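You operate a simulated robot arm through the tools that you are given. There is no shell and no other tool.

The job below is to be done with a simulated two-armed robot. You get a single attempt, and the scene is never put back.

## Task
Stack the small box labelled "clamps" from the top of the end boxes on top of the small box marked "nuts". Fetch the round grey box from the top of the end boxes and set it on the steel stand. Put the 12 mm socket from the top of the end boxes on the top of the pale boxes and the 13 mm socket in the top of the steel cart. Take the filter from the top of the white bench and leave it on the lower shelf of the pump stand. Count the brass fittings on the top of the white bench, then put as many of the clean cartridges from the top of the white bench on the top of the dark boxes. The order is free. Set down upright: filter.

It is judged by the outcome, as a careful person would: the job done as asked, and still so three seconds after it is handed in. It fails if anything else is knocked over, pushed out of place, dropped, spilled or broken.

## Robot
Two 7-joint arms with two-finger grippers on one trunk, on a base that moves. Base frame: it is fixed to the floor where the robot stands at the start and does not move with it; the origin is under the middle of the robot, x ahead of it, y to its left, z up. Units: cm, degrees, N and s.
The left shoulder is at the start at [7, 13.9, 132.6], the right one opposite. With the tool pointing down near the work surface each hand reaches from about 46 to 76 cm from the robot's upright axis, wherever it stands, measured 20 degrees to its own side. Places, roughly: brass fitting (3x3x4 cm) [-120, 250, 100]; clean cartridge (6x6x16 cm) [-20, 270, 100]; filter [0, 250, 100]; lower shelf of the pump stand [120, 180, 20]; round grey box [50, 0, 100]; small box [50, 0, 100]; socket [50, 0, 100]; steel stand [120, 90, 80]; top of the dark boxes [-50, 120, 110]; top of the pale boxes [-60, 80, 90]; top of the steel cart [-120, -30, 80]. Payload 3.43 kg a hand.
The TCP of each hand is the grasp point between the finger pads, 3 cm short of the fingertips. In the tool frame z runs along the fingers and y along their closing line. The gripper opens to 10.4 cm; its body begins 5.7 cm behind the TCP.
Orientation is that of the tool frame in the base frame, as a unit quaternion [x, y, z, w]. With the fingers straight down and closing along the base's y, the tool's x points along the base's -x, its y along +y and its z along -z.

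## Interface
- The arms move only by the tool play_rows. It takes "left_steps", "right_steps" or both (then of equal length, played together; a hand with none holds still); each is a list of rows, each a list of 7 numbers: the turn, a rotation vector about the tool's x, y, z in degrees, then the shift along the tool's x, y, z in cm, then the closure, from 0 (fully open) to 1 (shut). In form: [[rx, ry, rz, x, y, z, hand], ...]. A call has 1 to 20 rows; each row is the pose to reach, as a shift and turn from the pose commanded when the call began, along the tool's axes at that moment. Rows are played at 5 a second. More than 5 cm and 8.6 degrees between two rows, or a gripper value outside its range, and nothing of the call is played. Where a pose cannot be reached the arm comes as near as it can. A force on the tool above 40 N (or 10 N above the force at the start of the call, whichever is more), or a blocked arm, ends the call early, and 0.2 s more pass. Each finger travels about 4.5 cm/s and halts on what it meets, pressing with about 40 N; the grip force reading is that of the motor and also rises with nothing between the fingers. The clock runs only during rows and for 0.2 s after the last one: add rows that repeat a pose to give the fingers time. It gives the time, the measured TCP pose, the force on the tool (base axes), the opening and the grip force at its end, in the units of the frame above (readings bear some noise), with the torque about the TCP (base axes, N m) and any sound that the robot's microphone picked up, and new pictures: "show" is both (left out), scene, wrist or none (wrist: the cameras of the hands that moved).
- Cameras (640 x 400 px; columns grow to the right, rows downward): "scene" is now at [10.78, 7.05, 155.7]; the picture's right is [0.73, -0.68, -0.00], its down [-0.43, -0.46, -0.78] and it looks along [0.53, 0.57, -0.63] (base axes); focal length 214 px, centre (320, 200). "left" rides on the left gripper at [6.7, -1.7, -9] in its tool frame; the picture's right is [0.25, 0.97, 0.00], its down [-0.73, 0.19, -0.66] and it looks along [-0.64, 0.17, 0.75] (tool axes); focal length 218 px, centre (320, 200). "right" rides on the right gripper at [6.7, 1.8, -9] in its tool frame; the picture's right is [-0.25, 0.97, 0.00], its down [-0.73, -0.19, -0.66] and it looks along [-0.64, -0.17, 0.75] (tool axes); focal length 218 px, centre (320, 200).
- move_column(by): slides the trunk up (or, below 0, down) by that many cm; the arms and the scene camera ride with it, the base frame stays. It gives what a move gives, with no picture.
- roll_base(legs): drives the robot by 1 to 6 legs, each [ahead, left, turn to the left] in cm, cm and degrees, along the robot's own axes; the way and the turn of a leg run together, so that a leg with both is an arc; at most 150 cm and 180 degrees a leg. The arms and the cameras ride along, it lands a little off, and it stops where it bumps. It gives what a move gives, and a new picture of the scene camera.
- head_to(pan, tilt): turns the head with the scene camera to pan (to the left, within 86 degrees either way) and tilt (down, from -29 to 69), counted from straight ahead of the robot. It gives what a move gives, and a new picture of the scene camera.
- pixel_to_xyz(camera, pixels): there is no depth. For up to 12 entries [column, row, z] of the newest picture of that camera ("zoom" is the newest enlarged one), the place [x, y] in the base frame at which the ray of that pixel passes the height z, good to about 0.2 cm, but the place of the scene camera against the robot may be out by one fixed shift of up to 1.2 cm in any direction. The clock stands still meanwhile.
- close_up(camera, box): a new picture of the part [left, top, right, bottom] of that camera's present view, enlarged. The clock stands still meanwhile.
- hand_in(): hands the job in; it is judged then, once.

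Unless the task says otherwise, let go and move clear before handing in.

The tools are called after ">>>" as a command line: name --argument value ..., lists and objects as JSON in quotes. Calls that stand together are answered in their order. play_rows: Moves the arms, as the interface text tells. Its arguments: {"type":"object","properties":{"left_steps":{"type":"array","items":{"type":"array","items":{"type":"number"}}},"right_steps":{"type":"array","items":{"type":"array","items":{"type":"number"}}},"show":{"type":"string","enum":["both","scene","wrist","none"]}},"required":[]} The other tools are called the same way: move_column (by) moves the trunk up or down; roll_base (legs) drives the base; head_to (pan, tilt) turns the head that bears the scene camera; pixel_to_xyz (camera, pixels) gives the place at which the rays of pixels pass given heights; close_up (camera, box) takes an enlarged picture of a part of a camera's view; hand_in () hands the job in.

At the start:

```text
time_s: 0.0
left_tool_pos: [36.54, 25.13, 134.24]
left_ee_rot: [0.0, 1.0, 0.0, 0.0]
left_force: [0.0, -0.7, 0.4]
left_torque: [0.0, -0.04, 0.0]
left_width: 10.38
left_grip_force: 0.1
right_tool_pos: [37.0, -6.97, 140.78]
right_ee_rot: [-0.001, 1.0, -0.001, 0.001]
right_force: [-0.1, -0.5, -0.6]
right_torque: [0.01, 0.0, -0.03]
right_width: 10.41
right_grip_force: 0.0
trunk travel left (down, up): [-82.1, 11.9]
robot x, y, heading: [-0.27, -0.3, 0.1]
head pan, tilt (commanded): [46.9, 39.0]
```

scene: 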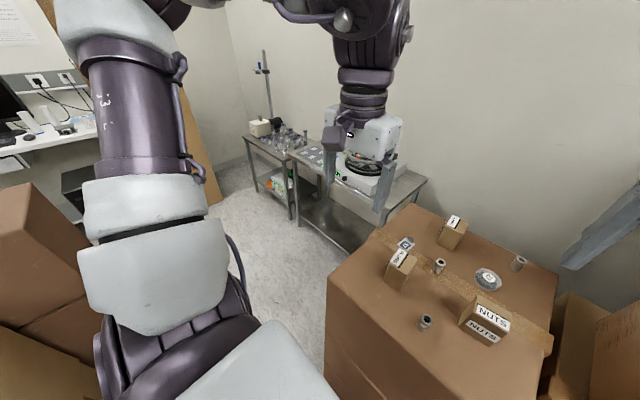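
right: 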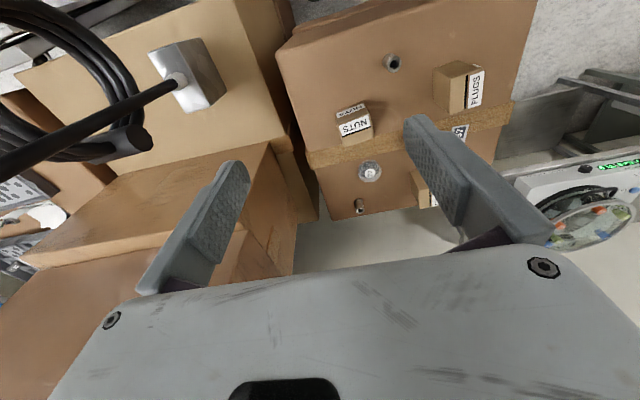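
left: 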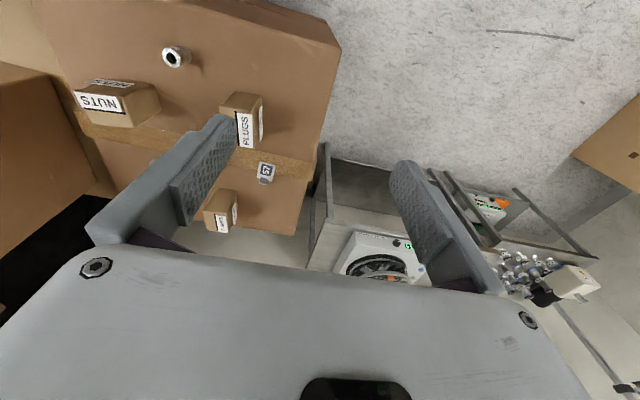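

The scene picture shows the end boxes at lower right with three small boxes (NUTS near (485,322), others near (400,270) and (452,232)), sockets near (425,322), (440,266), (519,262) and a round item near (488,279). I turn the head to look straight at the end boxes.

>>> head_to --pan 5 --tilt 50

```text
time_s: 1.1
left_tool_pos: [36.62, 25.22, 134.25]
left_ee_rot: [0.0, 1.0, 0.001, -0.001]
left_force: [0.5, 0.0, 0.3]
left_torque: [0.02, -0.06, 0.03]
left_width: 10.4
left_grip_force: 0.0
right_tool_pos: [36.99, -7.09, 140.71]
right_ee_rot: [0.0, 1.0, 0.0, 0.0]
right_force: [0.3, 0.0, -0.6]
right_torque: [-0.05, -0.02, -0.01]
right_width: 10.36
right_grip_force: 0.1
trunk travel left (down, up): [-82.1, 11.9]
robot x, y, heading: [-0.07, 0.23, 0.1]
head pan, tilt (commanded): [5.0, 50.0]
```

scene: 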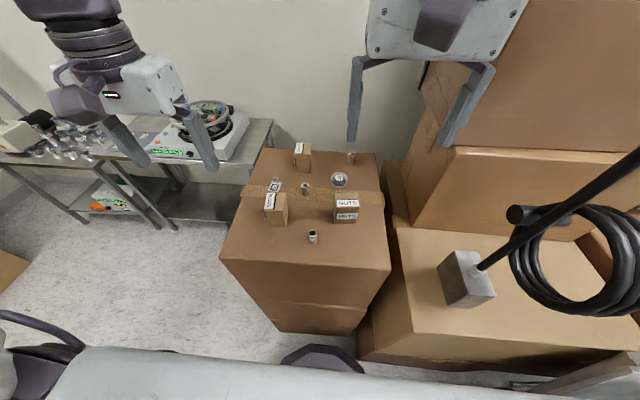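

The end boxes are now in the middle, with items between (265,150) and (360,245). I enlarge that part to read the labels.

>>> close_up --camera "scene" --box '[220, 135, 400, 250]'

>>> close_up --camera "right" --box '[300, 30, 540, 220]'

>>> close_up --camera "left" --box '[60, 30, 340, 240]'

```text
3.48 times, centred on (310, 192) of scene
```

zoom: 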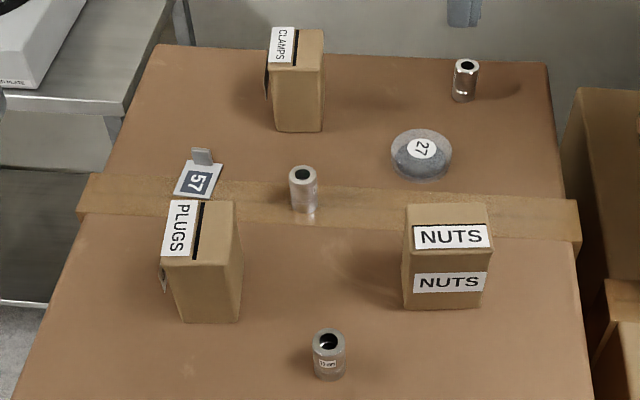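

```text
2.11 times, centred on (420, 125) of right
```

zoom: 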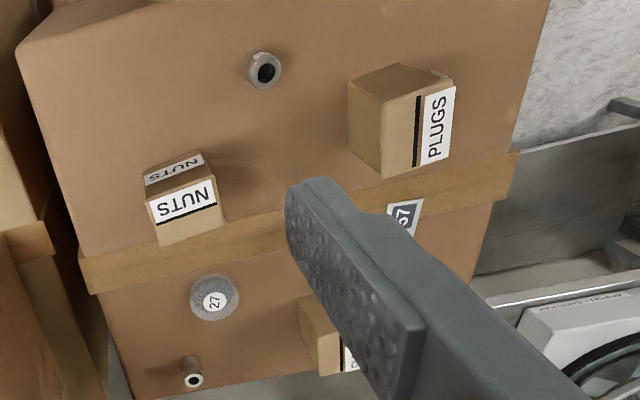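

```text
1.90 times, centred on (200, 135) of left
```

zoom: 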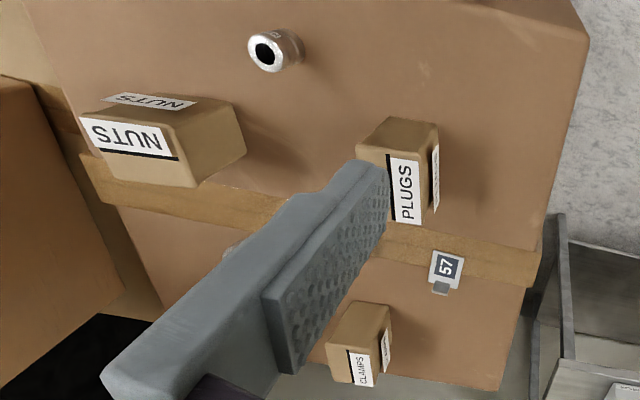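

The zooms show CLAMPS at the back, PLUGS left, NUTS right, a round "27" box, a "57" sign and three sockets at scene (312,237), (306,188), (351,157). I zoom hard on each socket to read its size.

>>> close_up --camera "scene" --box '[300, 225, 324, 245]'

>>> close_up --camera "scene" --box '[294, 178, 318, 198]'

>>> close_up --camera "scene" --box '[338, 147, 362, 167]'

>>> close_up --camera "scene" --box '[320, 165, 360, 195]'

```text
16.00 times, centred on (312, 235) of scene
```

zoom: 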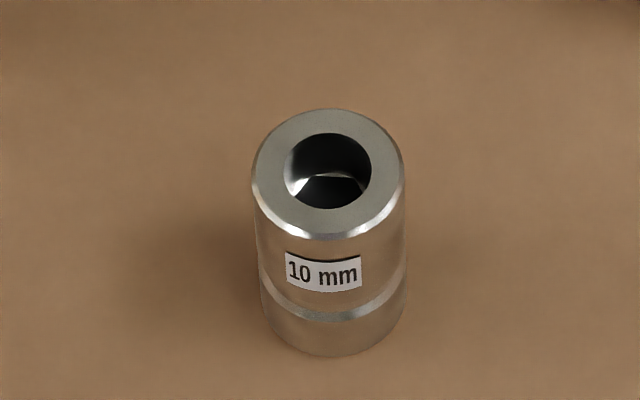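

```text
16.00 times, centred on (306, 188) of scene
```

zoom: 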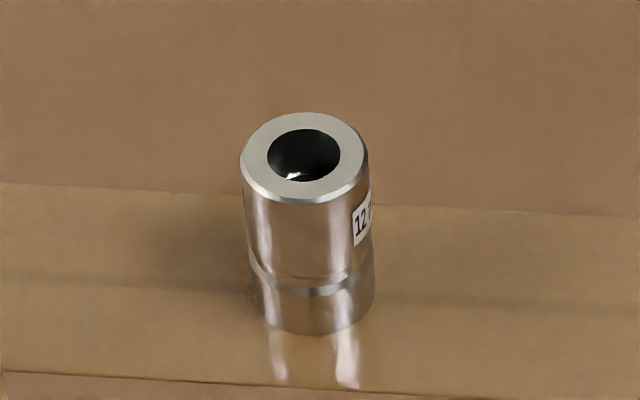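

```text
16.00 times, centred on (350, 157) of scene
```

zoom: 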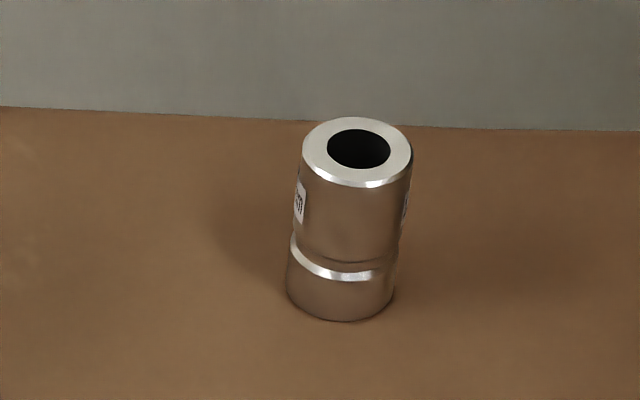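

```text
13.33 times, centred on (340, 180) of scene
```

zoom: 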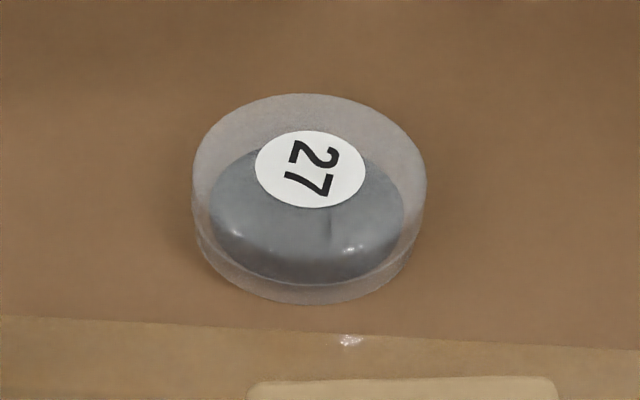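

The front socket is the 10 mm, the middle one reads "12 …", the rear one's label is turned away so it must be checked later. Now I look round the room.

>>> head_to --pan 86 --tilt 25

>>> head_to --pan -70 --tilt 25

>>> head_to --pan 45 --tilt 15

```text
time_s: 2.6
left_tool_pos: [36.67, 25.2, 134.37]
left_ee_rot: [-0.001, 1.0, 0.0, 0.0]
left_force: [0.2, 0.4, 0.0]
left_torque: [0.01, 0.0, 0.02]
left_width: 10.38
left_grip_force: 0.0
right_tool_pos: [37.02, -6.93, 140.7]
right_ee_rot: [-0.001, 1.0, 0.0, 0.0]
right_force: [0.5, 0.4, 0.0]
right_torque: [0.01, 0.01, 0.02]
right_width: 10.4
right_grip_force: 0.3
trunk travel left (down, up): [-82.1, 11.9]
robot x, y, heading: [0.05, 0.0, 0.1]
head pan, tilt (commanded): [85.9, 25.0]
```

scene: 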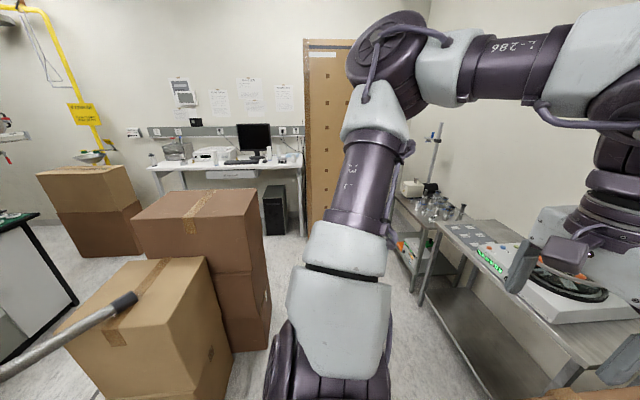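

```text
time_s: 5.0
left_tool_pos: [36.65, 25.22, 134.18]
left_ee_rot: [-0.001, 1.0, 0.0, 0.0]
left_force: [-0.8, 0.4, -0.5]
left_torque: [0.0, 0.03, 0.01]
left_width: 10.38
left_grip_force: 0.0
right_tool_pos: [36.99, -6.99, 140.61]
right_ee_rot: [0.0, 1.0, 0.0, 0.0]
right_force: [-0.6, -0.1, -0.4]
right_torque: [0.0, 0.0, -0.02]
right_width: 10.42
right_grip_force: 0.0
trunk travel left (down, up): [-82.1, 11.9]
robot x, y, heading: [-0.14, -0.24, 0.2]
head pan, tilt (commanded): [-70.0, 25.0]
```

scene: 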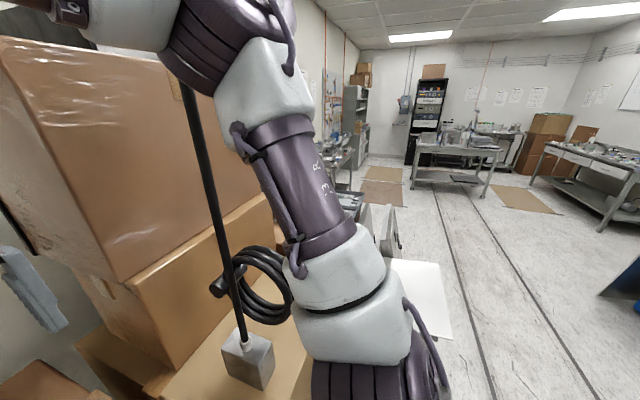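

```text
time_s: 7.0
left_tool_pos: [36.66, 25.29, 134.24]
left_ee_rot: [-0.001, 1.0, 0.001, 0.0]
left_force: [0.3, -0.1, -0.4]
left_torque: [0.01, 0.02, 0.05]
left_width: 10.39
left_grip_force: 0.0
right_tool_pos: [36.98, -6.91, 140.8]
right_ee_rot: [-0.001, 1.0, 0.0, 0.001]
right_force: [0.5, -0.4, -0.3]
right_torque: [-0.03, -0.01, 0.02]
right_width: 10.39
right_grip_force: 0.1
trunk travel left (down, up): [-82.1, 11.9]
robot x, y, heading: [-0.03, -0.1, -0.1]
head pan, tilt (commanded): [45.0, 15.0]
```

scene: 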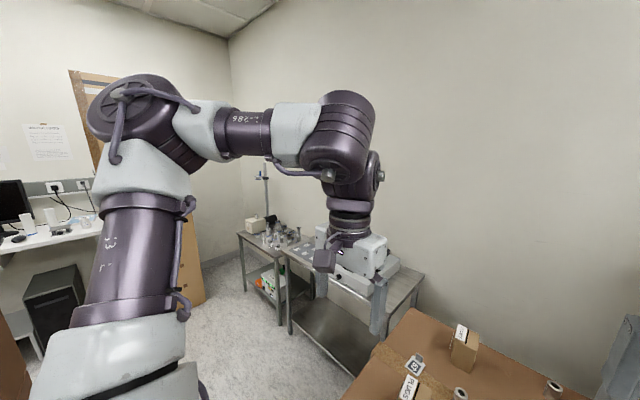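

I can see the steel stand at (350,300), the pump stand at (270,270), the desk on the left. Now back to the end boxes to measure positions by triangulation.

>>> head_to --pan 0 --tilt 55

>>> close_up --camera "right" --box '[340, 180, 400, 217]'

```text
time_s: 8.1
left_tool_pos: [36.56, 25.18, 134.17]
left_ee_rot: [-0.001, 1.0, 0.0, -0.001]
left_force: [-0.1, 0.3, -0.3]
left_torque: [-0.03, -0.03, -0.05]
left_width: 10.4
left_grip_force: 0.0
right_tool_pos: [37.01, -6.97, 140.69]
right_ee_rot: [-0.001, 1.0, 0.0, -0.001]
right_force: [-0.6, -0.8, 0.2]
right_torque: [0.02, 0.01, -0.05]
right_width: 10.36
right_grip_force: 0.1
trunk travel left (down, up): [-82.1, 11.9]
robot x, y, heading: [0.07, -0.22, 0.1]
head pan, tilt (commanded): [0.0, 55.0]
```

scene: 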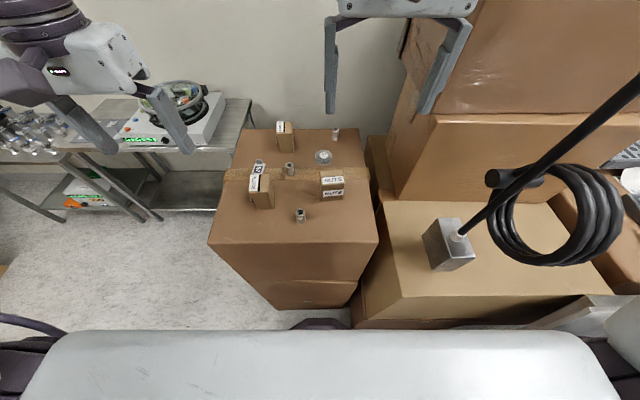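

```text
10.67 times, centred on (370, 198) of right
```

zoom: 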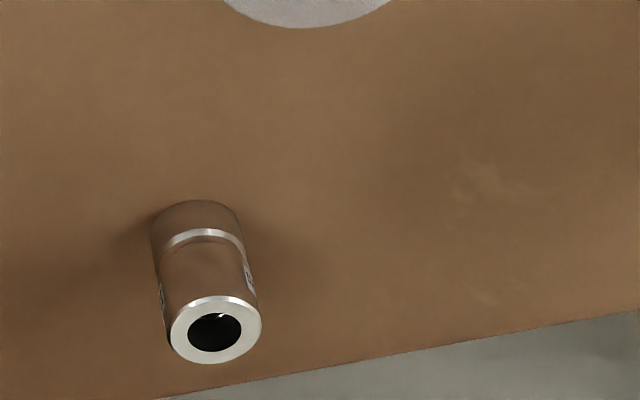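

Items sit at (300,215), (289,169), (336,133) in the scene. I zoom for precise pixels and triangulate with the right wrist camera.

>>> pixel_to_xyz --camera "zoom" --pixels '[[215, 330, 95], [215, 330, 105], [190, 225, 95], [190, 225, 105]]'

>>> close_up --camera "scene" --box '[230, 115, 358, 195]'

>>> close_up --camera "scene" --box '[230, 155, 358, 235]'

```text
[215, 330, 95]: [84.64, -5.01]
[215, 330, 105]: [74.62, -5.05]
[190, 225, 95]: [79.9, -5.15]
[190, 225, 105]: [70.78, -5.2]
```

```text
5.00 times, centred on (294, 155) of scene
```

zoom: 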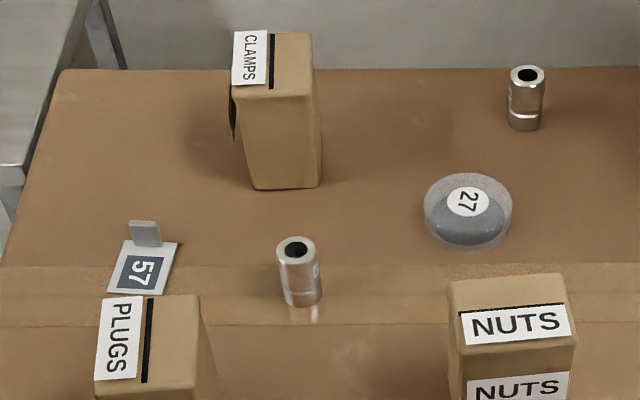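

```text
5.00 times, centred on (294, 195) of scene
```

zoom: 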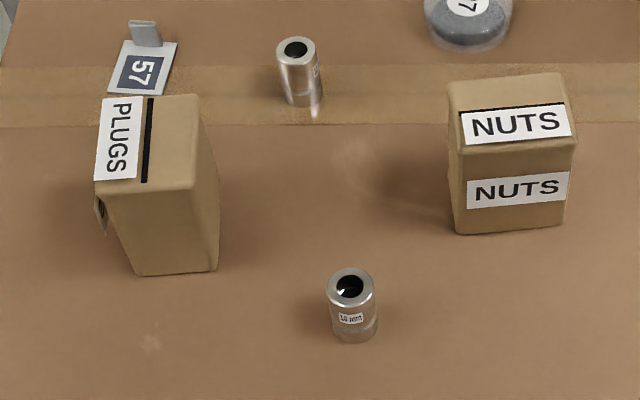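

Triangulating the same points from the scene camera.

>>> pixel_to_xyz --camera "scene" --pixels '[[335.4, 130.2, 90], [335.4, 130.2, 95], [335.4, 130.2, 105], [335, 140.5, 90], [335, 140.5, 95], [335, 140.5, 105]]'

>>> pixel_to_xyz --camera "zoom" --pixels '[[351, 284, 95], [351, 284, 105], [354, 330, 95], [354, 330, 105], [295, 48, 95], [295, 48, 105], [458, 233, 95], [458, 233, 105]]'

>>> close_up --camera "right" --box '[320, 40, 420, 102]'

```text
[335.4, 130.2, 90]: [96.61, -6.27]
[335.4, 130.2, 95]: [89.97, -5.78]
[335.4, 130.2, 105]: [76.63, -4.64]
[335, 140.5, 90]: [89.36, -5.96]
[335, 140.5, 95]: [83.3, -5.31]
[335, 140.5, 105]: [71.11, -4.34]
```

```text
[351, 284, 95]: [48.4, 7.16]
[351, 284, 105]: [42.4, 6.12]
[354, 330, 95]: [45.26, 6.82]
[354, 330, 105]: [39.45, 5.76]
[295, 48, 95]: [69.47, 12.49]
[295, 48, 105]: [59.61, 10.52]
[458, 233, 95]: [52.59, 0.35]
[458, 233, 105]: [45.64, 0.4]
```

```text
6.40 times, centred on (370, 71) of right
```

zoom: 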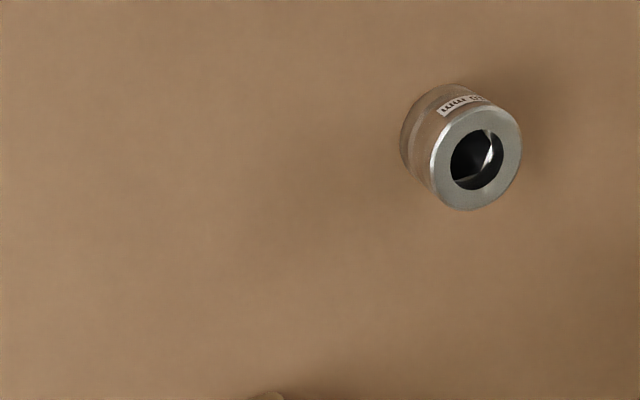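

Getting the right camera's ray for the 10 mm socket to fix the height.

>>> pixel_to_xyz --camera "zoom" --pixels '[[476, 160, 95], [476, 160, 105], [425, 140, 95], [425, 140, 105]]'

>>> pixel_to_xyz --camera "left" --pixels '[[175, 57, 95], [175, 57, 105]]'

```text
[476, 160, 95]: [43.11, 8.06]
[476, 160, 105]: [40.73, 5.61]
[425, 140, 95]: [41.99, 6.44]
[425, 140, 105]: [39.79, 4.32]
```

```text
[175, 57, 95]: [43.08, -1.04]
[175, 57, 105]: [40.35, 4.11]
```

The three rays agree on about z≈107.5 for the socket tops, so the end boxes' top is near 103. Now measuring the small boxes' footprints.

>>> pixel_to_xyz --camera "scene" --pixels '[[281, 153, 103], [294.2, 152.2, 103], [321.6, 201.6, 103], [342.6, 200, 103], [321.6, 185.4, 109], [345.4, 184.6, 109], [319.6, 172, 109], [341.6, 169.6, 109], [277.4, 133.6, 109], [293, 133.6, 109], [292, 121.6, 109], [277.2, 121, 109]]'

>>> pixel_to_xyz --camera "scene" --pixels '[[289, 164.6, 107.5], [290.5, 176, 103], [323.6, 152, 103], [323.6, 163, 103], [214, 242, 103], [377, 240, 103], [364, 131, 103], [247, 131, 103], [335.4, 130.2, 107.5]]'

```text
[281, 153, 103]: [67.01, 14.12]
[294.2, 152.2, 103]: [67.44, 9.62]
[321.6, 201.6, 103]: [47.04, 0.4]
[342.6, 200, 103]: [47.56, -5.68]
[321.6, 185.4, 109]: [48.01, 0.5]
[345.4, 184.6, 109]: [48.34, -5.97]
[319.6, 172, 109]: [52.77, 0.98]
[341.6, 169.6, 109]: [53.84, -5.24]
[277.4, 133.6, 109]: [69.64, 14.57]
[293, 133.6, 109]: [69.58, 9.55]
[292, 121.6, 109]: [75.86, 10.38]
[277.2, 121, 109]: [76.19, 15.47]
```

```text
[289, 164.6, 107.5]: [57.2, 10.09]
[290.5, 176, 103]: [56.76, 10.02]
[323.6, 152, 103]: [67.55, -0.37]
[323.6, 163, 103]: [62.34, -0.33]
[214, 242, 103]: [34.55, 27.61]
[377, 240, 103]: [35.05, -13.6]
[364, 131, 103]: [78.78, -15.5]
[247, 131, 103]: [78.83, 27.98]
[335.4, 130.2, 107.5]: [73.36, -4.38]
```

NUTS stands at about x 47–53, y −5.7–0.5, CLAMPS at about x 67–74, y 9.6–14.3, tops near 110. I bring the left hand above CLAMPS to look with its wrist camera.

>>> play_rows --left_steps '[[0, 0, 0, -4, -1.5, 1, 0], [0, 0, 0, -8, -3, 2, 0], [0, 0, 0, -12, -4.5, 3, 0], [0, 0, 0, -16, -6, 4, 0], [0, 0, 0, -20, -7.5, 5, 0], [0, 0, 0, -24, -9, 6, 0], [0, 0, 0, -28, -10.5, 7, 0], [0, 0, 0, -31, -12, 8, 0], [0, 0, 0, -33.9, -13.1, 9, 0], [0, 0, 0, -33.9, -13.1, 9, 0]]'

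```text
time_s: 10.3
left_tool_pos: [53.05, 24.18, 120.36]
left_ee_rot: [-0.001, 1.0, -0.001, 0.001]
left_force: [-0.1, -0.7, 1.0]
left_torque: [-0.01, 0.02, -0.03]
left_width: 10.39
left_grip_force: 0.1
left hand out of reach, approached as far as the arm can: row 2, 3, 4, 5, 6, 7, 8, 9, 10
right_tool_pos: [36.93, -6.86, 140.61]
right_ee_rot: [-0.001, 1.0, 0.0, 0.0]
right_force: [-0.1, 0.1, 0.4]
right_torque: [0.0, 0.01, 0.01]
right_width: 10.42
right_grip_force: 0.0
trunk travel left (down, up): [-82.1, 11.9]
robot x, y, heading: [-0.08, -0.1, 0.2]
head pan, tilt (commanded): [0.0, 55.0]
```

scene: 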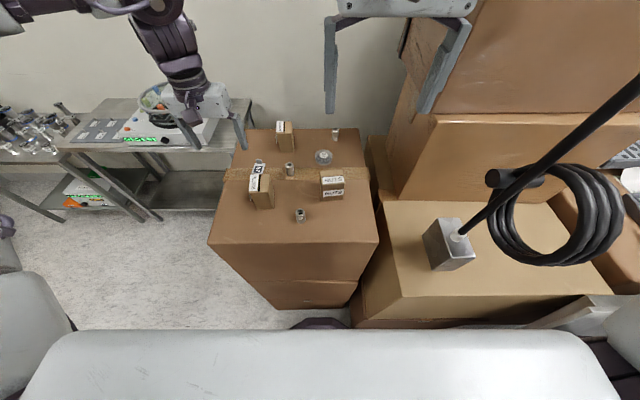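
left: 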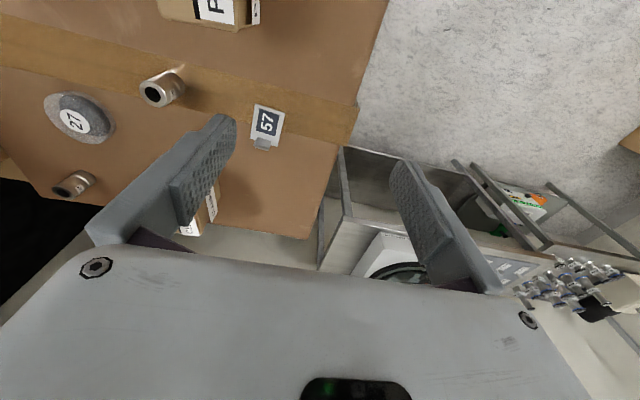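

The left arm stopped at (53, 24, 120): too far at this shoulder height. I raise the trunk to gain reach.

>>> move_column --by 11.8

```text
time_s: 11.8
left_tool_pos: [52.96, 24.19, 132.26]
left_ee_rot: [-0.001, 1.0, -0.002, 0.001]
left_force: [-0.1, 0.5, -0.1]
left_torque: [-0.02, -0.02, -0.01]
left_width: 10.39
left_grip_force: 0.0
right_tool_pos: [36.86, -6.97, 152.4]
right_ee_rot: [-0.001, 1.0, 0.0, 0.0]
right_force: [0.5, 0.0, 0.9]
right_torque: [-0.01, -0.01, -0.04]
right_width: 10.41
right_grip_force: 0.1
trunk travel left (down, up): [-93.9, 0.1]
robot x, y, heading: [-0.09, -0.06, 0.1]
head pan, tilt (commanded): [0.0, 55.0]
```

Now I try again, moving in small steps towards CLAMPS (first down then across), and check what pose results.

>>> play_rows --left_steps '[[0, 0, 0, 0, -2, 3, 0], [0, 0, 0, -2, -4, 6, 0], [0, 0, 0, -4, -6, 9, 0], [0, 0, 0, -6, -8, 11, 0], [0, 0, 0, -6, -8, 11, 0]]' --show "wrist"

```text
time_s: 13.0
left_tool_pos: [52.61, 22.46, 123.71]
left_ee_rot: [-0.001, 1.0, -0.003, 0.003]
left_force: [-0.3, 0.4, -0.2]
left_torque: [-0.01, 0.01, 0.01]
left_width: 10.42
left_grip_force: 0.2
left hand out of reach, approached as far as the arm can: row 1, 2, 3, 4, 5
right_tool_pos: [37.06, -6.95, 152.4]
right_ee_rot: [-0.001, 1.0, 0.0, 0.001]
right_force: [0.5, -0.4, 0.8]
right_torque: [-0.03, 0.01, -0.04]
right_width: 10.41
right_grip_force: 0.1
trunk travel left (down, up): [-93.9, 0.1]
robot x, y, heading: [0.28, 0.36, 0.0]
head pan, tilt (commanded): [0.0, 55.0]
```

left: 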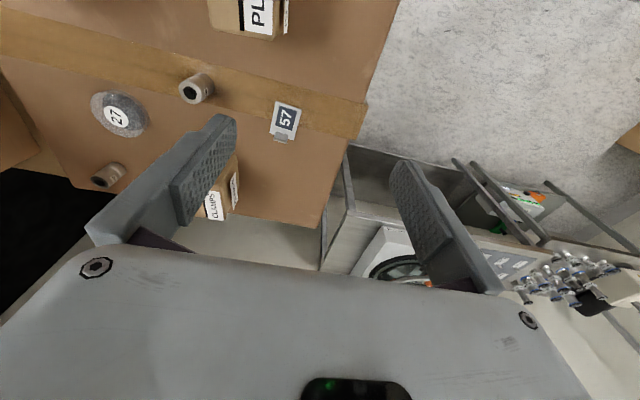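

Still reported out of reach at (52.6, 22.5, 123.7). I test whether the reference pose is the reached one, with a pure downward move.

>>> play_rows --left_steps '[[0, 0, 0, 0, 0, 0, 0], [0, 0, 0, 0, 0, 1.5, 0], [0, 0, 0, 0, 0, 3, 0], [0, 0, 0, 0, 0, 3, 0]]' --show "none"

```text
time_s: 14.0
left_tool_pos: [52.17, 23.01, 120.92]
left_ee_rot: [-0.001, 1.0, -0.003, 0.002]
left_force: [0.2, -0.2, 0.3]
left_torque: [0.02, -0.01, 0.02]
left_width: 10.4
left_grip_force: 0.1
left hand out of reach, approached as far as the arm can: row 2, 3, 4
right_tool_pos: [36.99, -6.95, 152.57]
right_ee_rot: [-0.001, 1.0, -0.001, 0.0]
right_force: [0.4, 0.4, -0.3]
right_torque: [0.0, 0.01, 0.0]
right_width: 10.39
right_grip_force: 0.2
trunk travel left (down, up): [-93.9, 0.1]
robot x, y, heading: [-0.19, -0.26, 0.1]
head pan, tilt (commanded): [0.0, 55.0]
```

The reference is the reached pose, so a joint seems to be at its limit. I look at the left arm's shape.

>>> head_to --pan 50 --tilt 25

```text
time_s: 15.2
left_tool_pos: [52.24, 22.96, 120.85]
left_ee_rot: [0.0, 1.0, -0.002, 0.003]
left_force: [-0.3, -1.0, -0.7]
left_torque: [0.03, 0.01, -0.02]
left_width: 10.39
left_grip_force: 0.1
right_tool_pos: [36.95, -7.03, 152.49]
right_ee_rot: [-0.001, 1.0, 0.0, 0.0]
right_force: [-0.4, 0.2, 0.4]
right_torque: [0.04, 0.01, 0.01]
right_width: 10.4
right_grip_force: 0.1
trunk travel left (down, up): [-93.9, 0.1]
robot x, y, heading: [-0.1, -0.27, 0.1]
head pan, tilt (commanded): [50.0, 25.0]
```

scene: 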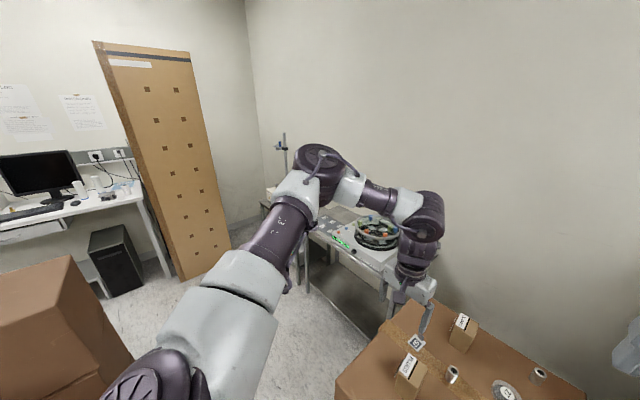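

The left forearm comes in from far left, so its wrist joint seems limited. Before turning the base I check the upright rod on the right for clearance to the right arm.

>>> head_to --pan -40 --tilt 10

>>> head_to --pan -40 --tilt 60

```text
time_s: 16.8
left_tool_pos: [52.19, 22.91, 120.85]
left_ee_rot: [-0.001, 1.0, -0.002, 0.002]
left_force: [0.2, 0.1, 0.1]
left_torque: [0.02, -0.03, 0.01]
left_width: 10.39
left_grip_force: 0.0
right_tool_pos: [36.95, -6.99, 152.44]
right_ee_rot: [0.0, 1.0, 0.0, 0.0]
right_force: [-0.1, 0.5, -0.1]
right_torque: [0.0, 0.01, -0.01]
right_width: 10.39
right_grip_force: 0.1
trunk travel left (down, up): [-93.9, 0.1]
robot x, y, heading: [0.25, -0.02, -0.0]
head pan, tilt (commanded): [-40.0, 10.0]
```

scene: 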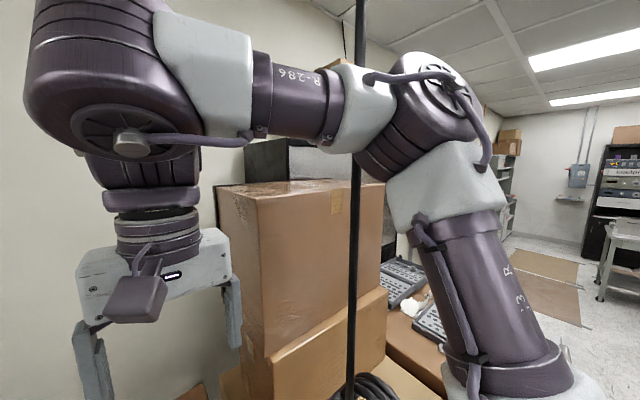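

```text
time_s: 18.0
left_tool_pos: [52.08, 23.04, 120.98]
left_ee_rot: [-0.001, 1.0, -0.002, 0.003]
left_force: [0.4, 0.1, 0.3]
left_torque: [-0.01, 0.0, -0.02]
left_width: 10.38
left_grip_force: 0.0
right_tool_pos: [36.95, -7.01, 152.41]
right_ee_rot: [0.0, 1.0, 0.0, 0.0]
right_force: [-0.3, -0.9, -0.2]
right_torque: [0.03, 0.03, -0.02]
right_width: 10.41
right_grip_force: 0.1
trunk travel left (down, up): [-93.9, 0.1]
robot x, y, heading: [-0.07, 0.09, -0.0]
head pan, tilt (commanded): [-40.0, 60.0]
```

scene: 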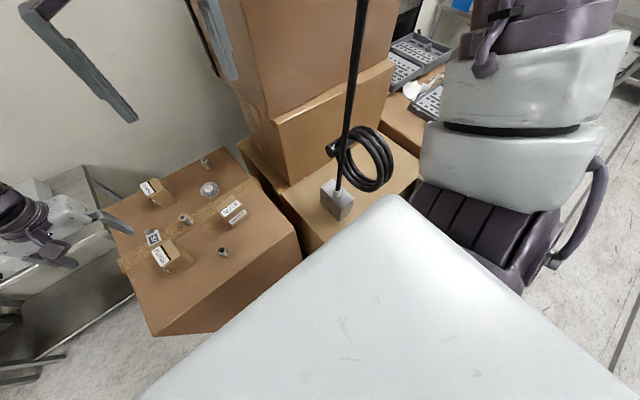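

The rod is a tall pole beyond the right forearm. I locate it using the right wrist camera together with the scene ray.

>>> close_up --camera "right" --box '[0, 0, 640, 400]'

>>> pixel_to_xyz --camera "scene" --pixels '[[339, 188, 60], [339, 188, 80], [339, 188, 100], [351, 80, 100], [351, 80, 120], [351, 80, 140]]'

```text
1.00 times, centred on (320, 200) of right (not enlarged: the box is as wide or as high as the picture)
```

zoom: 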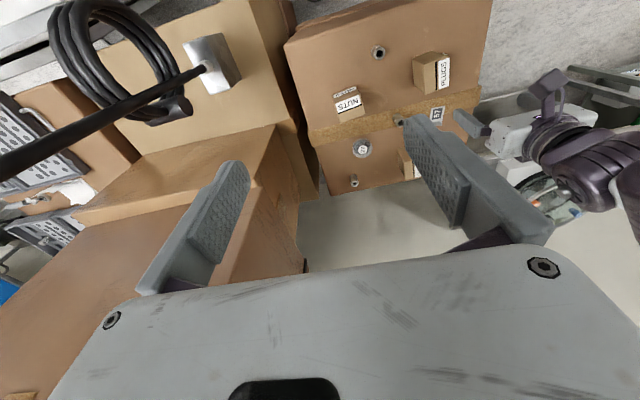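

```text
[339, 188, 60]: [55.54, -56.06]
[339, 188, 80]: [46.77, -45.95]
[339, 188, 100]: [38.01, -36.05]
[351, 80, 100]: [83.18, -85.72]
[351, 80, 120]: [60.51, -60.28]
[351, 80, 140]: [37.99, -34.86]
```

>>> pixel_to_xyz --camera "zoom" --pixels '[[207, 68, 60], [207, 68, 70], [207, 68, 80], [207, 68, 90], [207, 68, 100], [0, 165, 130], [0, 165, 150], [100, 118, 110], [100, 118, 130]]'

```text
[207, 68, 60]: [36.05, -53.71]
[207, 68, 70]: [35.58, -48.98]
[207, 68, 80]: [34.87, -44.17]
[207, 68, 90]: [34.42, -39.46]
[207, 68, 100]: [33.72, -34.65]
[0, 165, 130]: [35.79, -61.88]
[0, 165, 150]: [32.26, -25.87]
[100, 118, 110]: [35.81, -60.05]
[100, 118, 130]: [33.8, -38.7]
```

The rod stands at about (33, −30), radius 45, so I prefer not to turn right. I try yawing the left hand clockwise (tool z +) to relieve the wrist and then extend forward.

>>> play_rows --left_steps '[[0, 0, 8, 0, 0, 0, 0], [0, 0, 16, 0, 0, 0, 0], [0, 0, 24, 0, 0, 0, 0], [0, 0, 32, 0, 0, 0, 0], [0, 0, 40, 0, 0, 0, 0], [0, 0, 40, -3, -2, 0, 0], [0, 0, 40, -6, -4, 0, 0], [0, 0, 40, -9, -6, 0, 0], [0, 0, 40, -9, -6, 0, 0]]' --show "wrist"

```text
time_s: 20.0
left_tool_pos: [53.36, 23.51, 122.56]
left_ee_rot: [0.342, 0.94, -0.001, 0.004]
left_force: [-0.4, 1.1, -0.5]
left_torque: [0.01, -0.05, -0.05]
left_width: 10.42
left_grip_force: 0.1
left hand out of reach, approached as far as the arm can: row 6, 7, 8, 9
right_tool_pos: [37.05, -6.91, 152.4]
right_ee_rot: [-0.001, 1.0, -0.001, 0.0]
right_force: [0.5, 0.4, 0.3]
right_torque: [0.02, 0.01, 0.02]
right_width: 10.4
right_grip_force: 0.1
trunk travel left (down, up): [-93.9, 0.1]
robot x, y, heading: [0.06, 0.13, -0.0]
head pan, tilt (commanded): [-40.0, 60.0]
```

left: 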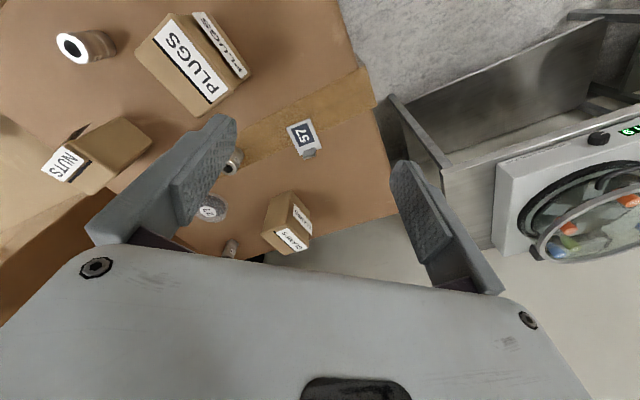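

Yaw worked but moving right failed. I test whether moving straight forward and downward is possible from here.

>>> play_rows --left_steps '[[0, 0, 0, 0, 3, 0, 0], [0, 0, 0, 0, 6, 0, 0], [0, 0, 0, 0, 9, 0, 0], [0, 0, 0, 0, 9, 3, 0], [0, 0, 0, 0, 9, 6, 0], [0, 0, 0, 0, 9, 9, 0], [0, 0, 0, 0, 9, 9, 0]]' --show "none"

```text
time_s: 21.6
left_tool_pos: [55.69, 31.73, 115.89]
left_ee_rot: [0.341, 0.94, -0.001, 0.003]
left_force: [0.4, 0.0, -0.5]
left_torque: [0.01, 0.01, -0.03]
left_width: 10.4
left_grip_force: 0.0
left hand out of reach, approached as far as the arm can: row 2, 3, 4, 5, 6, 7
right_tool_pos: [37.0, -6.99, 152.61]
right_ee_rot: [-0.002, 1.0, 0.0, 0.0]
right_force: [1.0, -0.9, 0.0]
right_torque: [0.0, -0.01, 0.05]
right_width: 10.4
right_grip_force: 0.0
trunk travel left (down, up): [-93.9, 0.1]
robot x, y, heading: [0.19, -0.28, -0.3]
head pan, tilt (commanded): [-40.0, 60.0]
```

It reached (55.7, 31.7, 115.9). I test with repeated rows whether the arm creeps further when given more time.

>>> play_rows --left_steps '[[0, 0, 0, -1.5, 1.3, 0, 0], [0, 0, 0, -3, 2.6, 0, 0], [0, 0, 0, -4.6, 3.9, 0, 0], [0, 0, 0, -4.6, 3.9, 0, 0], [0, 0, 0, -4.6, 3.9, 0, 0], [0, 0, 0, -4.6, 3.9, 0, 0], [0, 0, 0, -4.6, 3.9, 0, 0], [0, 0, 0, -4.6, 3.9, 0, 0], [0, 0, 0, -4.6, 3.9, 0, 0], [0, 0, 0, -4.6, 3.9, 0, 0]]' --show "none"

>>> head_to --pan 50 --tilt 25

```text
time_s: 23.8
left_tool_pos: [57.36, 33.23, 117.94]
left_ee_rot: [0.341, 0.94, -0.002, 0.004]
left_force: [-0.3, 0.7, 0.0]
left_torque: [0.0, -0.02, 0.03]
left_width: 10.4
left_grip_force: 0.0
left hand out of reach, approached as far as the arm can: row 1, 2, 3, 4, 5, 6, 7, 8, 9, 10
right_tool_pos: [36.94, -6.99, 152.44]
right_ee_rot: [-0.001, 1.0, 0.0, 0.0]
right_force: [-0.6, 0.5, 0.0]
right_torque: [0.0, -0.03, 0.0]
right_width: 10.4
right_grip_force: 0.2
trunk travel left (down, up): [-93.9, 0.1]
robot x, y, heading: [0.18, -0.2, -0.1]
head pan, tilt (commanded): [-40.0, 60.0]
```

```text
time_s: 25.4
left_tool_pos: [57.37, 33.09, 117.85]
left_ee_rot: [0.342, 0.94, -0.002, 0.002]
left_force: [-0.1, 0.1, -0.6]
left_torque: [0.0, 0.0, 0.01]
left_width: 10.39
left_grip_force: 0.1
right_tool_pos: [37.0, -6.99, 152.56]
right_ee_rot: [-0.001, 1.0, 0.0, 0.0]
right_force: [-0.5, 0.7, 0.0]
right_torque: [0.05, 0.0, 0.01]
right_width: 10.4
right_grip_force: 0.0
trunk travel left (down, up): [-93.9, 0.1]
robot x, y, heading: [-0.06, -0.26, -0.0]
head pan, tilt (commanded): [50.0, 25.0]
```

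scene: 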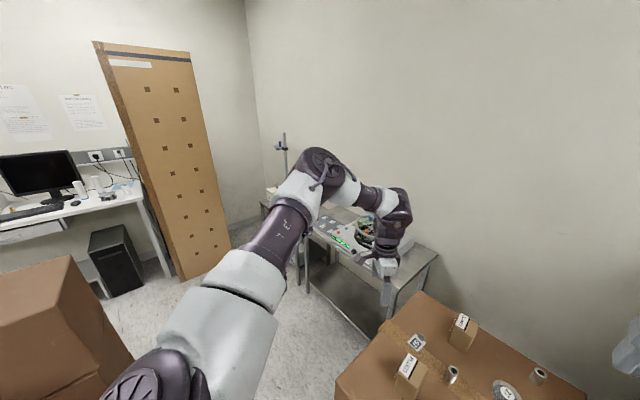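

The arm's elbow stays bent; perhaps lower heights allow further reach. I check where the steel stand's edge and the box edges are before lowering the hand beside the boxes.

>>> pixel_to_xyz --camera "scene" --pixels '[[437, 254, 80], [387, 312, 80], [305, 236, 80], [335, 382, 103], [425, 292, 103], [588, 398, 103]]'

>>> close_up --camera "scene" --box '[260, 130, 460, 330]'

```text
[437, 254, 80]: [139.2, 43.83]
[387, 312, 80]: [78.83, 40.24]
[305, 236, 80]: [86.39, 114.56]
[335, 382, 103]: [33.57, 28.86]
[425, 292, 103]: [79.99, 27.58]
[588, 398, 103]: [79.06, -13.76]
```

```text
2.00 times, centred on (360, 230) of scene
```

zoom: 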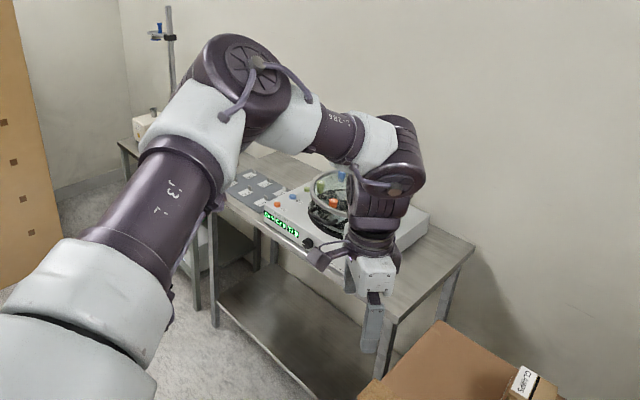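

The stand's near edge is x≈80. I shift the hand left of the boxes (y≈42) and lower it to test reach at lower height.

>>> play_rows --left_steps '[[0, 0, 0, 2.9, 3.4, 0, 0], [0, 0, 0, 5.8, 6.9, 0, 0], [0, 0, 0, 5.8, 6.9, 4, 0], [0, 0, 0, 5.8, 6.9, 8, 0], [0, 0, 0, 5.8, 6.9, 12, 0], [0, 0, 0, 3, 9.4, 12, 0], [0, 0, 0, 0.5, 12, 12, 0], [0, 0, 0, -2, 14, 12, 0], [0, 0, 0, -2, 14, 12, 0]]' --show "scene"

```text
time_s: 27.4
left_tool_pos: [57.04, 42.4, 114.01]
left_ee_rot: [0.341, 0.94, -0.002, 0.003]
left_force: [-0.2, 0.5, 0.4]
left_torque: [0.03, 0.01, -0.02]
left_width: 10.37
left_grip_force: 0.1
left hand out of reach, approached as far as the arm can: row 3, 4, 5, 6, 7, 8, 9
right_tool_pos: [37.06, -6.85, 152.51]
right_ee_rot: [-0.001, 1.0, 0.0, 0.0]
right_force: [1.3, 0.3, 0.0]
right_torque: [0.0, 0.0, 0.01]
right_width: 10.38
right_grip_force: 0.2
trunk travel left (down, up): [-93.9, 0.1]
robot x, y, heading: [0.0, 0.02, -0.2]
head pan, tilt (commanded): [50.0, 25.0]
```

scene: 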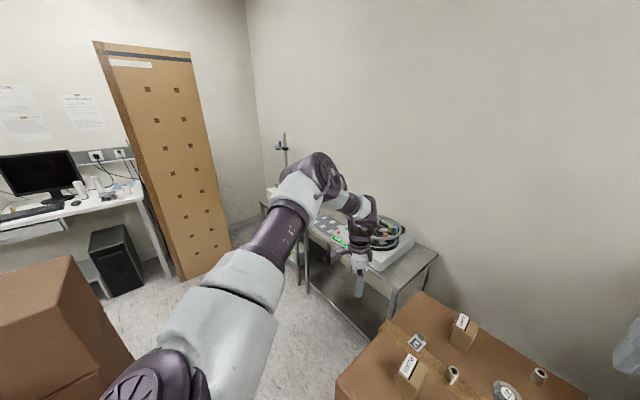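

The upper arm seems stuck at one direction while only the forearm swings. I retract towards the body with yaw back to 0 and low height, then try extending again from there.

>>> play_rows --left_steps '[[0, 0, -8, 0, -3, 0, 0], [0, 0, -16, 1, -6, 0, 0], [0, 0, -24, 2, -9, 0, 0], [0, 0, -32, 2, -13, -1, 0], [0, 0, -40, 2, -17, -2, 0], [0, 0, -40, 1, -20, -3, 0], [0, 0, -40, 0, -23, -3, 0], [0, 0, -40, -0.5, -25, -3, 0], [0, 0, -40, -0.5, -25, -3, 0]]' --show "scene"

```text
time_s: 29.4
left_tool_pos: [41.26, 22.73, 116.89]
left_ee_rot: [0.0, 1.0, -0.003, 0.002]
left_force: [-0.3, 0.3, 0.4]
left_torque: [-0.02, -0.01, 0.01]
left_width: 10.38
left_grip_force: 0.0
right_tool_pos: [36.78, -6.88, 152.5]
right_ee_rot: [-0.001, 1.0, 0.001, 0.0]
right_force: [-1.0, 0.1, 0.2]
right_torque: [-0.01, -0.01, 0.0]
right_width: 10.42
right_grip_force: 0.0
trunk travel left (down, up): [-93.9, 0.1]
robot x, y, heading: [0.0, 0.28, 0.0]
head pan, tilt (commanded): [50.0, 25.0]
```

scene: 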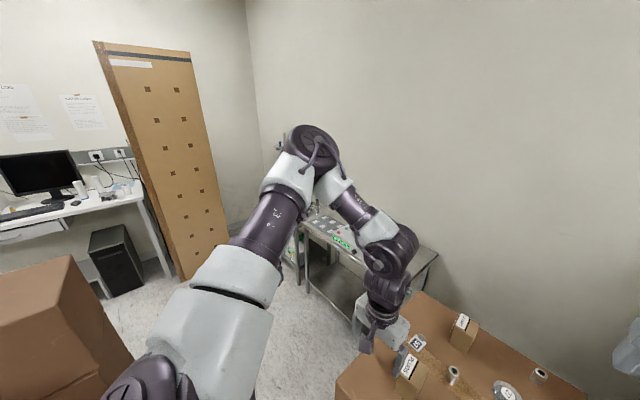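

Now the hand is at (41.3, 22.7, 116.9) with the forearm sloping down. I extend straight forward at this height.

>>> play_rows --left_steps '[[0, 0, 0, -3, 0, 0, 0], [0, 0, 0, -6, 0, 0, 0], [0, 0, 0, -9, 0, 0, 0], [0, 0, 0, -12, 0, 0, 0], [0, 0, 0, -15, 0, 0, 0], [0, 0, 0, -18, 0, 0, 0], [0, 0, 0, -21, 0, 0, 0], [0, 0, 0, -21, 0, 0, 0]]' --show "scene"

```text
time_s: 31.2
left_tool_pos: [55.16, 27.06, 119.87]
left_ee_rot: [0.0, 1.0, -0.003, 0.003]
left_force: [-0.5, -0.4, -0.9]
left_torque: [0.0, -0.03, -0.04]
left_width: 10.4
left_grip_force: 0.0
left hand out of reach, approached as far as the arm can: row 3, 4, 5, 6, 7, 8
right_tool_pos: [37.04, -6.85, 152.41]
right_ee_rot: [-0.002, 1.0, 0.0, 0.001]
right_force: [0.2, -1.0, -0.1]
right_torque: [-0.01, -0.02, -0.02]
right_width: 10.43
right_grip_force: 0.0
trunk travel left (down, up): [-93.9, 0.1]
robot x, y, heading: [0.08, 0.02, 0.4]
head pan, tilt (commanded): [50.0, 25.0]
```

scene: 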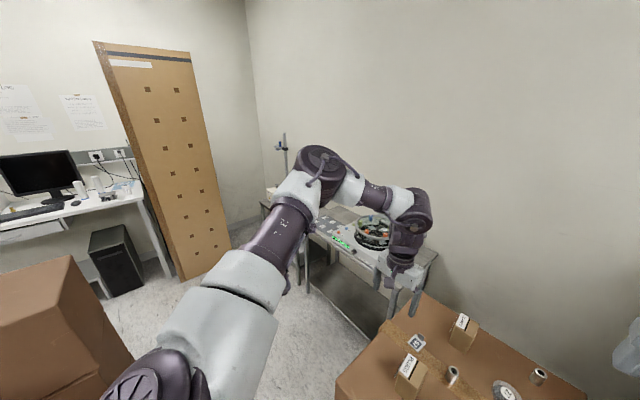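

The forearm is horizontal where it sticks, so the wrist bend is likely limited and lower height should help. I go down 10 cm here (clear of PLUGS and the 57 sign) and then forward.

>>> play_rows --left_steps '[[0, 0, 0, 1, 2, 3, 0], [0, 0, 0, 2, 3, 6, 0], [0, 0, 0, 2, 4, 9, 0], [0, 0, 0, 2, 4, 11, 0], [0, 0, 0, 0, 4, 11, 0], [0, 0, 0, -2, 4, 11, 0], [0, 0, 0, -5, 4, 11, 0], [0, 0, 0, -8, 4, 11, 0], [0, 0, 0, -8, 4, 11, 0]]' --show "scene"

```text
time_s: 33.2
left_tool_pos: [55.45, 33.62, 114.31]
left_ee_rot: [-0.001, 1.0, -0.003, 0.002]
left_force: [1.3, 0.1, -0.4]
left_torque: [-0.01, 0.02, -0.01]
left_width: 10.39
left_grip_force: 0.1
left hand out of reach, approached as far as the arm can: row 3, 4, 5, 6, 7, 8, 9
right_tool_pos: [36.96, -6.96, 152.47]
right_ee_rot: [-0.001, 1.0, 0.001, 0.0]
right_force: [-0.2, 0.1, 0.3]
right_torque: [0.01, -0.01, -0.01]
right_width: 10.39
right_grip_force: 0.0
trunk travel left (down, up): [-93.9, 0.1]
robot x, y, heading: [-0.09, 0.03, 0.4]
head pan, tilt (commanded): [50.0, 25.0]
```

scene: 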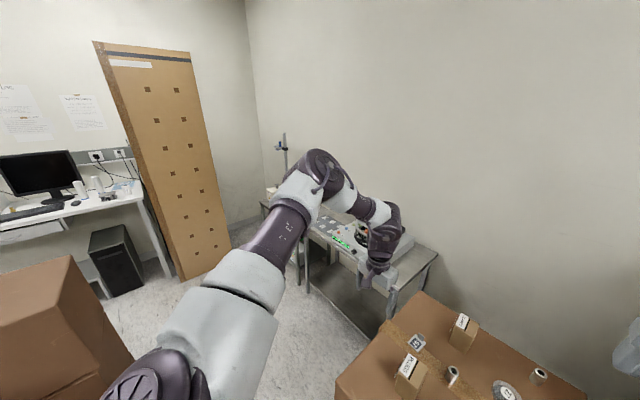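

It also refuses to go lower here. I test whether tilting the fingers forward (−ry) frees the arm.

>>> play_rows --left_steps '[[0, -8, 0, 0, 0, 0, 0], [0, -16, 0, 0, 0, 0, 0], [0, -24, 0, 0, 0, 0, 0], [0, -24, 0, -2, 0, 2, 0], [0, -24, 0, -4, 0, 4, 0], [0, -24, 0, -6, 0, 6, 0], [0, -24, 0, -8, 0, 6, 0], [0, -24, 0, -8, 0, 6, 0]]' --show "scene"

```text
time_s: 35.0
left_tool_pos: [60.86, 34.36, 111.58]
left_ee_rot: [-0.001, 0.978, -0.001, 0.209]
left_force: [0.0, -0.1, -1.1]
left_torque: [0.01, 0.02, 0.02]
left_width: 10.39
left_grip_force: 0.1
left hand out of reach, approached as far as the arm can: row 5, 6, 7, 8
right_tool_pos: [37.2, -7.01, 152.52]
right_ee_rot: [-0.001, 1.0, 0.0, 0.0]
right_force: [0.6, 0.0, -0.4]
right_torque: [0.03, -0.02, -0.03]
right_width: 10.4
right_grip_force: 0.1
trunk travel left (down, up): [-93.9, 0.1]
robot x, y, heading: [-0.28, -0.49, -0.0]
head pan, tilt (commanded): [50.0, 25.0]
```

scene: 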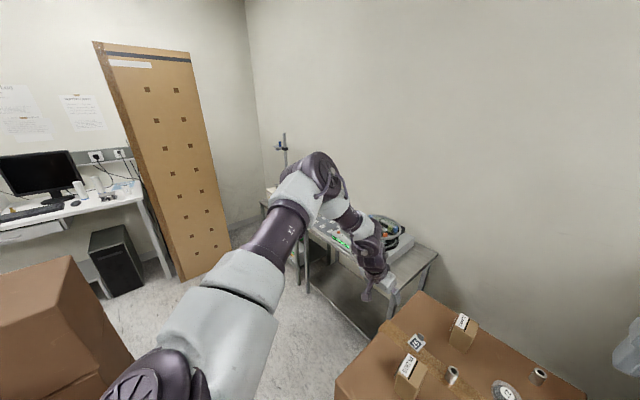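

The elbow stays fixed near (32, 39). I try another branch: go left into free space, lower the hand well below, so that the elbow drops, then extend.

>>> play_rows --left_steps '[[0, 8, 0, 3, 2, -2, 0], [0, 16, 0, 6, 4, -4, 0], [0, 24, 0, 9, 6, -6, 0], [0, 24, 0, 12, 8, -7, 0], [0, 24, 0, 14, 11, -7.5, 0], [0, 24, 0, 14, 14, -7.5, 0], [0, 24, 0, 12.4, 14, -3.8, 0], [0, 24, 0, 10.8, 14, -0.1, 0], [0, 24, 0, 9.2, 14, 3.6, 0], [0, 24, 0, 7.6, 14, 7.3, 0], [0, 24, 0, 6, 14, 11, 0], [0, 24, 0, 4.4, 14, 14.7, 0], [0, 24, 0, 2.8, 14, 18.4, 0], [0, 24, 0, 1.2, 14, 22, 0], [0, 24, 0, 1.2, 14, 22, 0]]' --show "scene"

```text
time_s: 38.2
left_tool_pos: [52.35, 46.58, 109.64]
left_ee_rot: [0.0, 1.0, -0.001, 0.001]
left_force: [0.1, 0.3, 0.2]
left_torque: [0.0, -0.01, 0.02]
left_width: 10.41
left_grip_force: 0.1
left hand out of reach, approached as far as the arm can: row 8, 9, 10, 11, 12, 13, 14, 15
right_tool_pos: [37.01, -7.11, 152.34]
right_ee_rot: [-0.001, 1.0, 0.0, 0.0]
right_force: [-0.8, -0.4, -0.6]
right_torque: [0.01, -0.03, -0.01]
right_width: 10.42
right_grip_force: 0.1
trunk travel left (down, up): [-93.9, 0.1]
robot x, y, heading: [0.08, -0.25, 0.2]
head pan, tilt (commanded): [50.0, 25.0]
```

scene: 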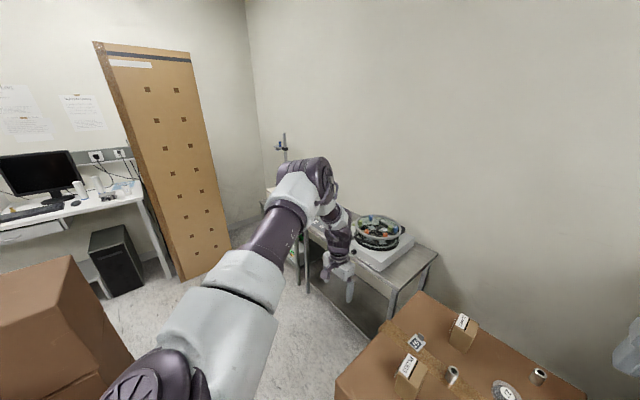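

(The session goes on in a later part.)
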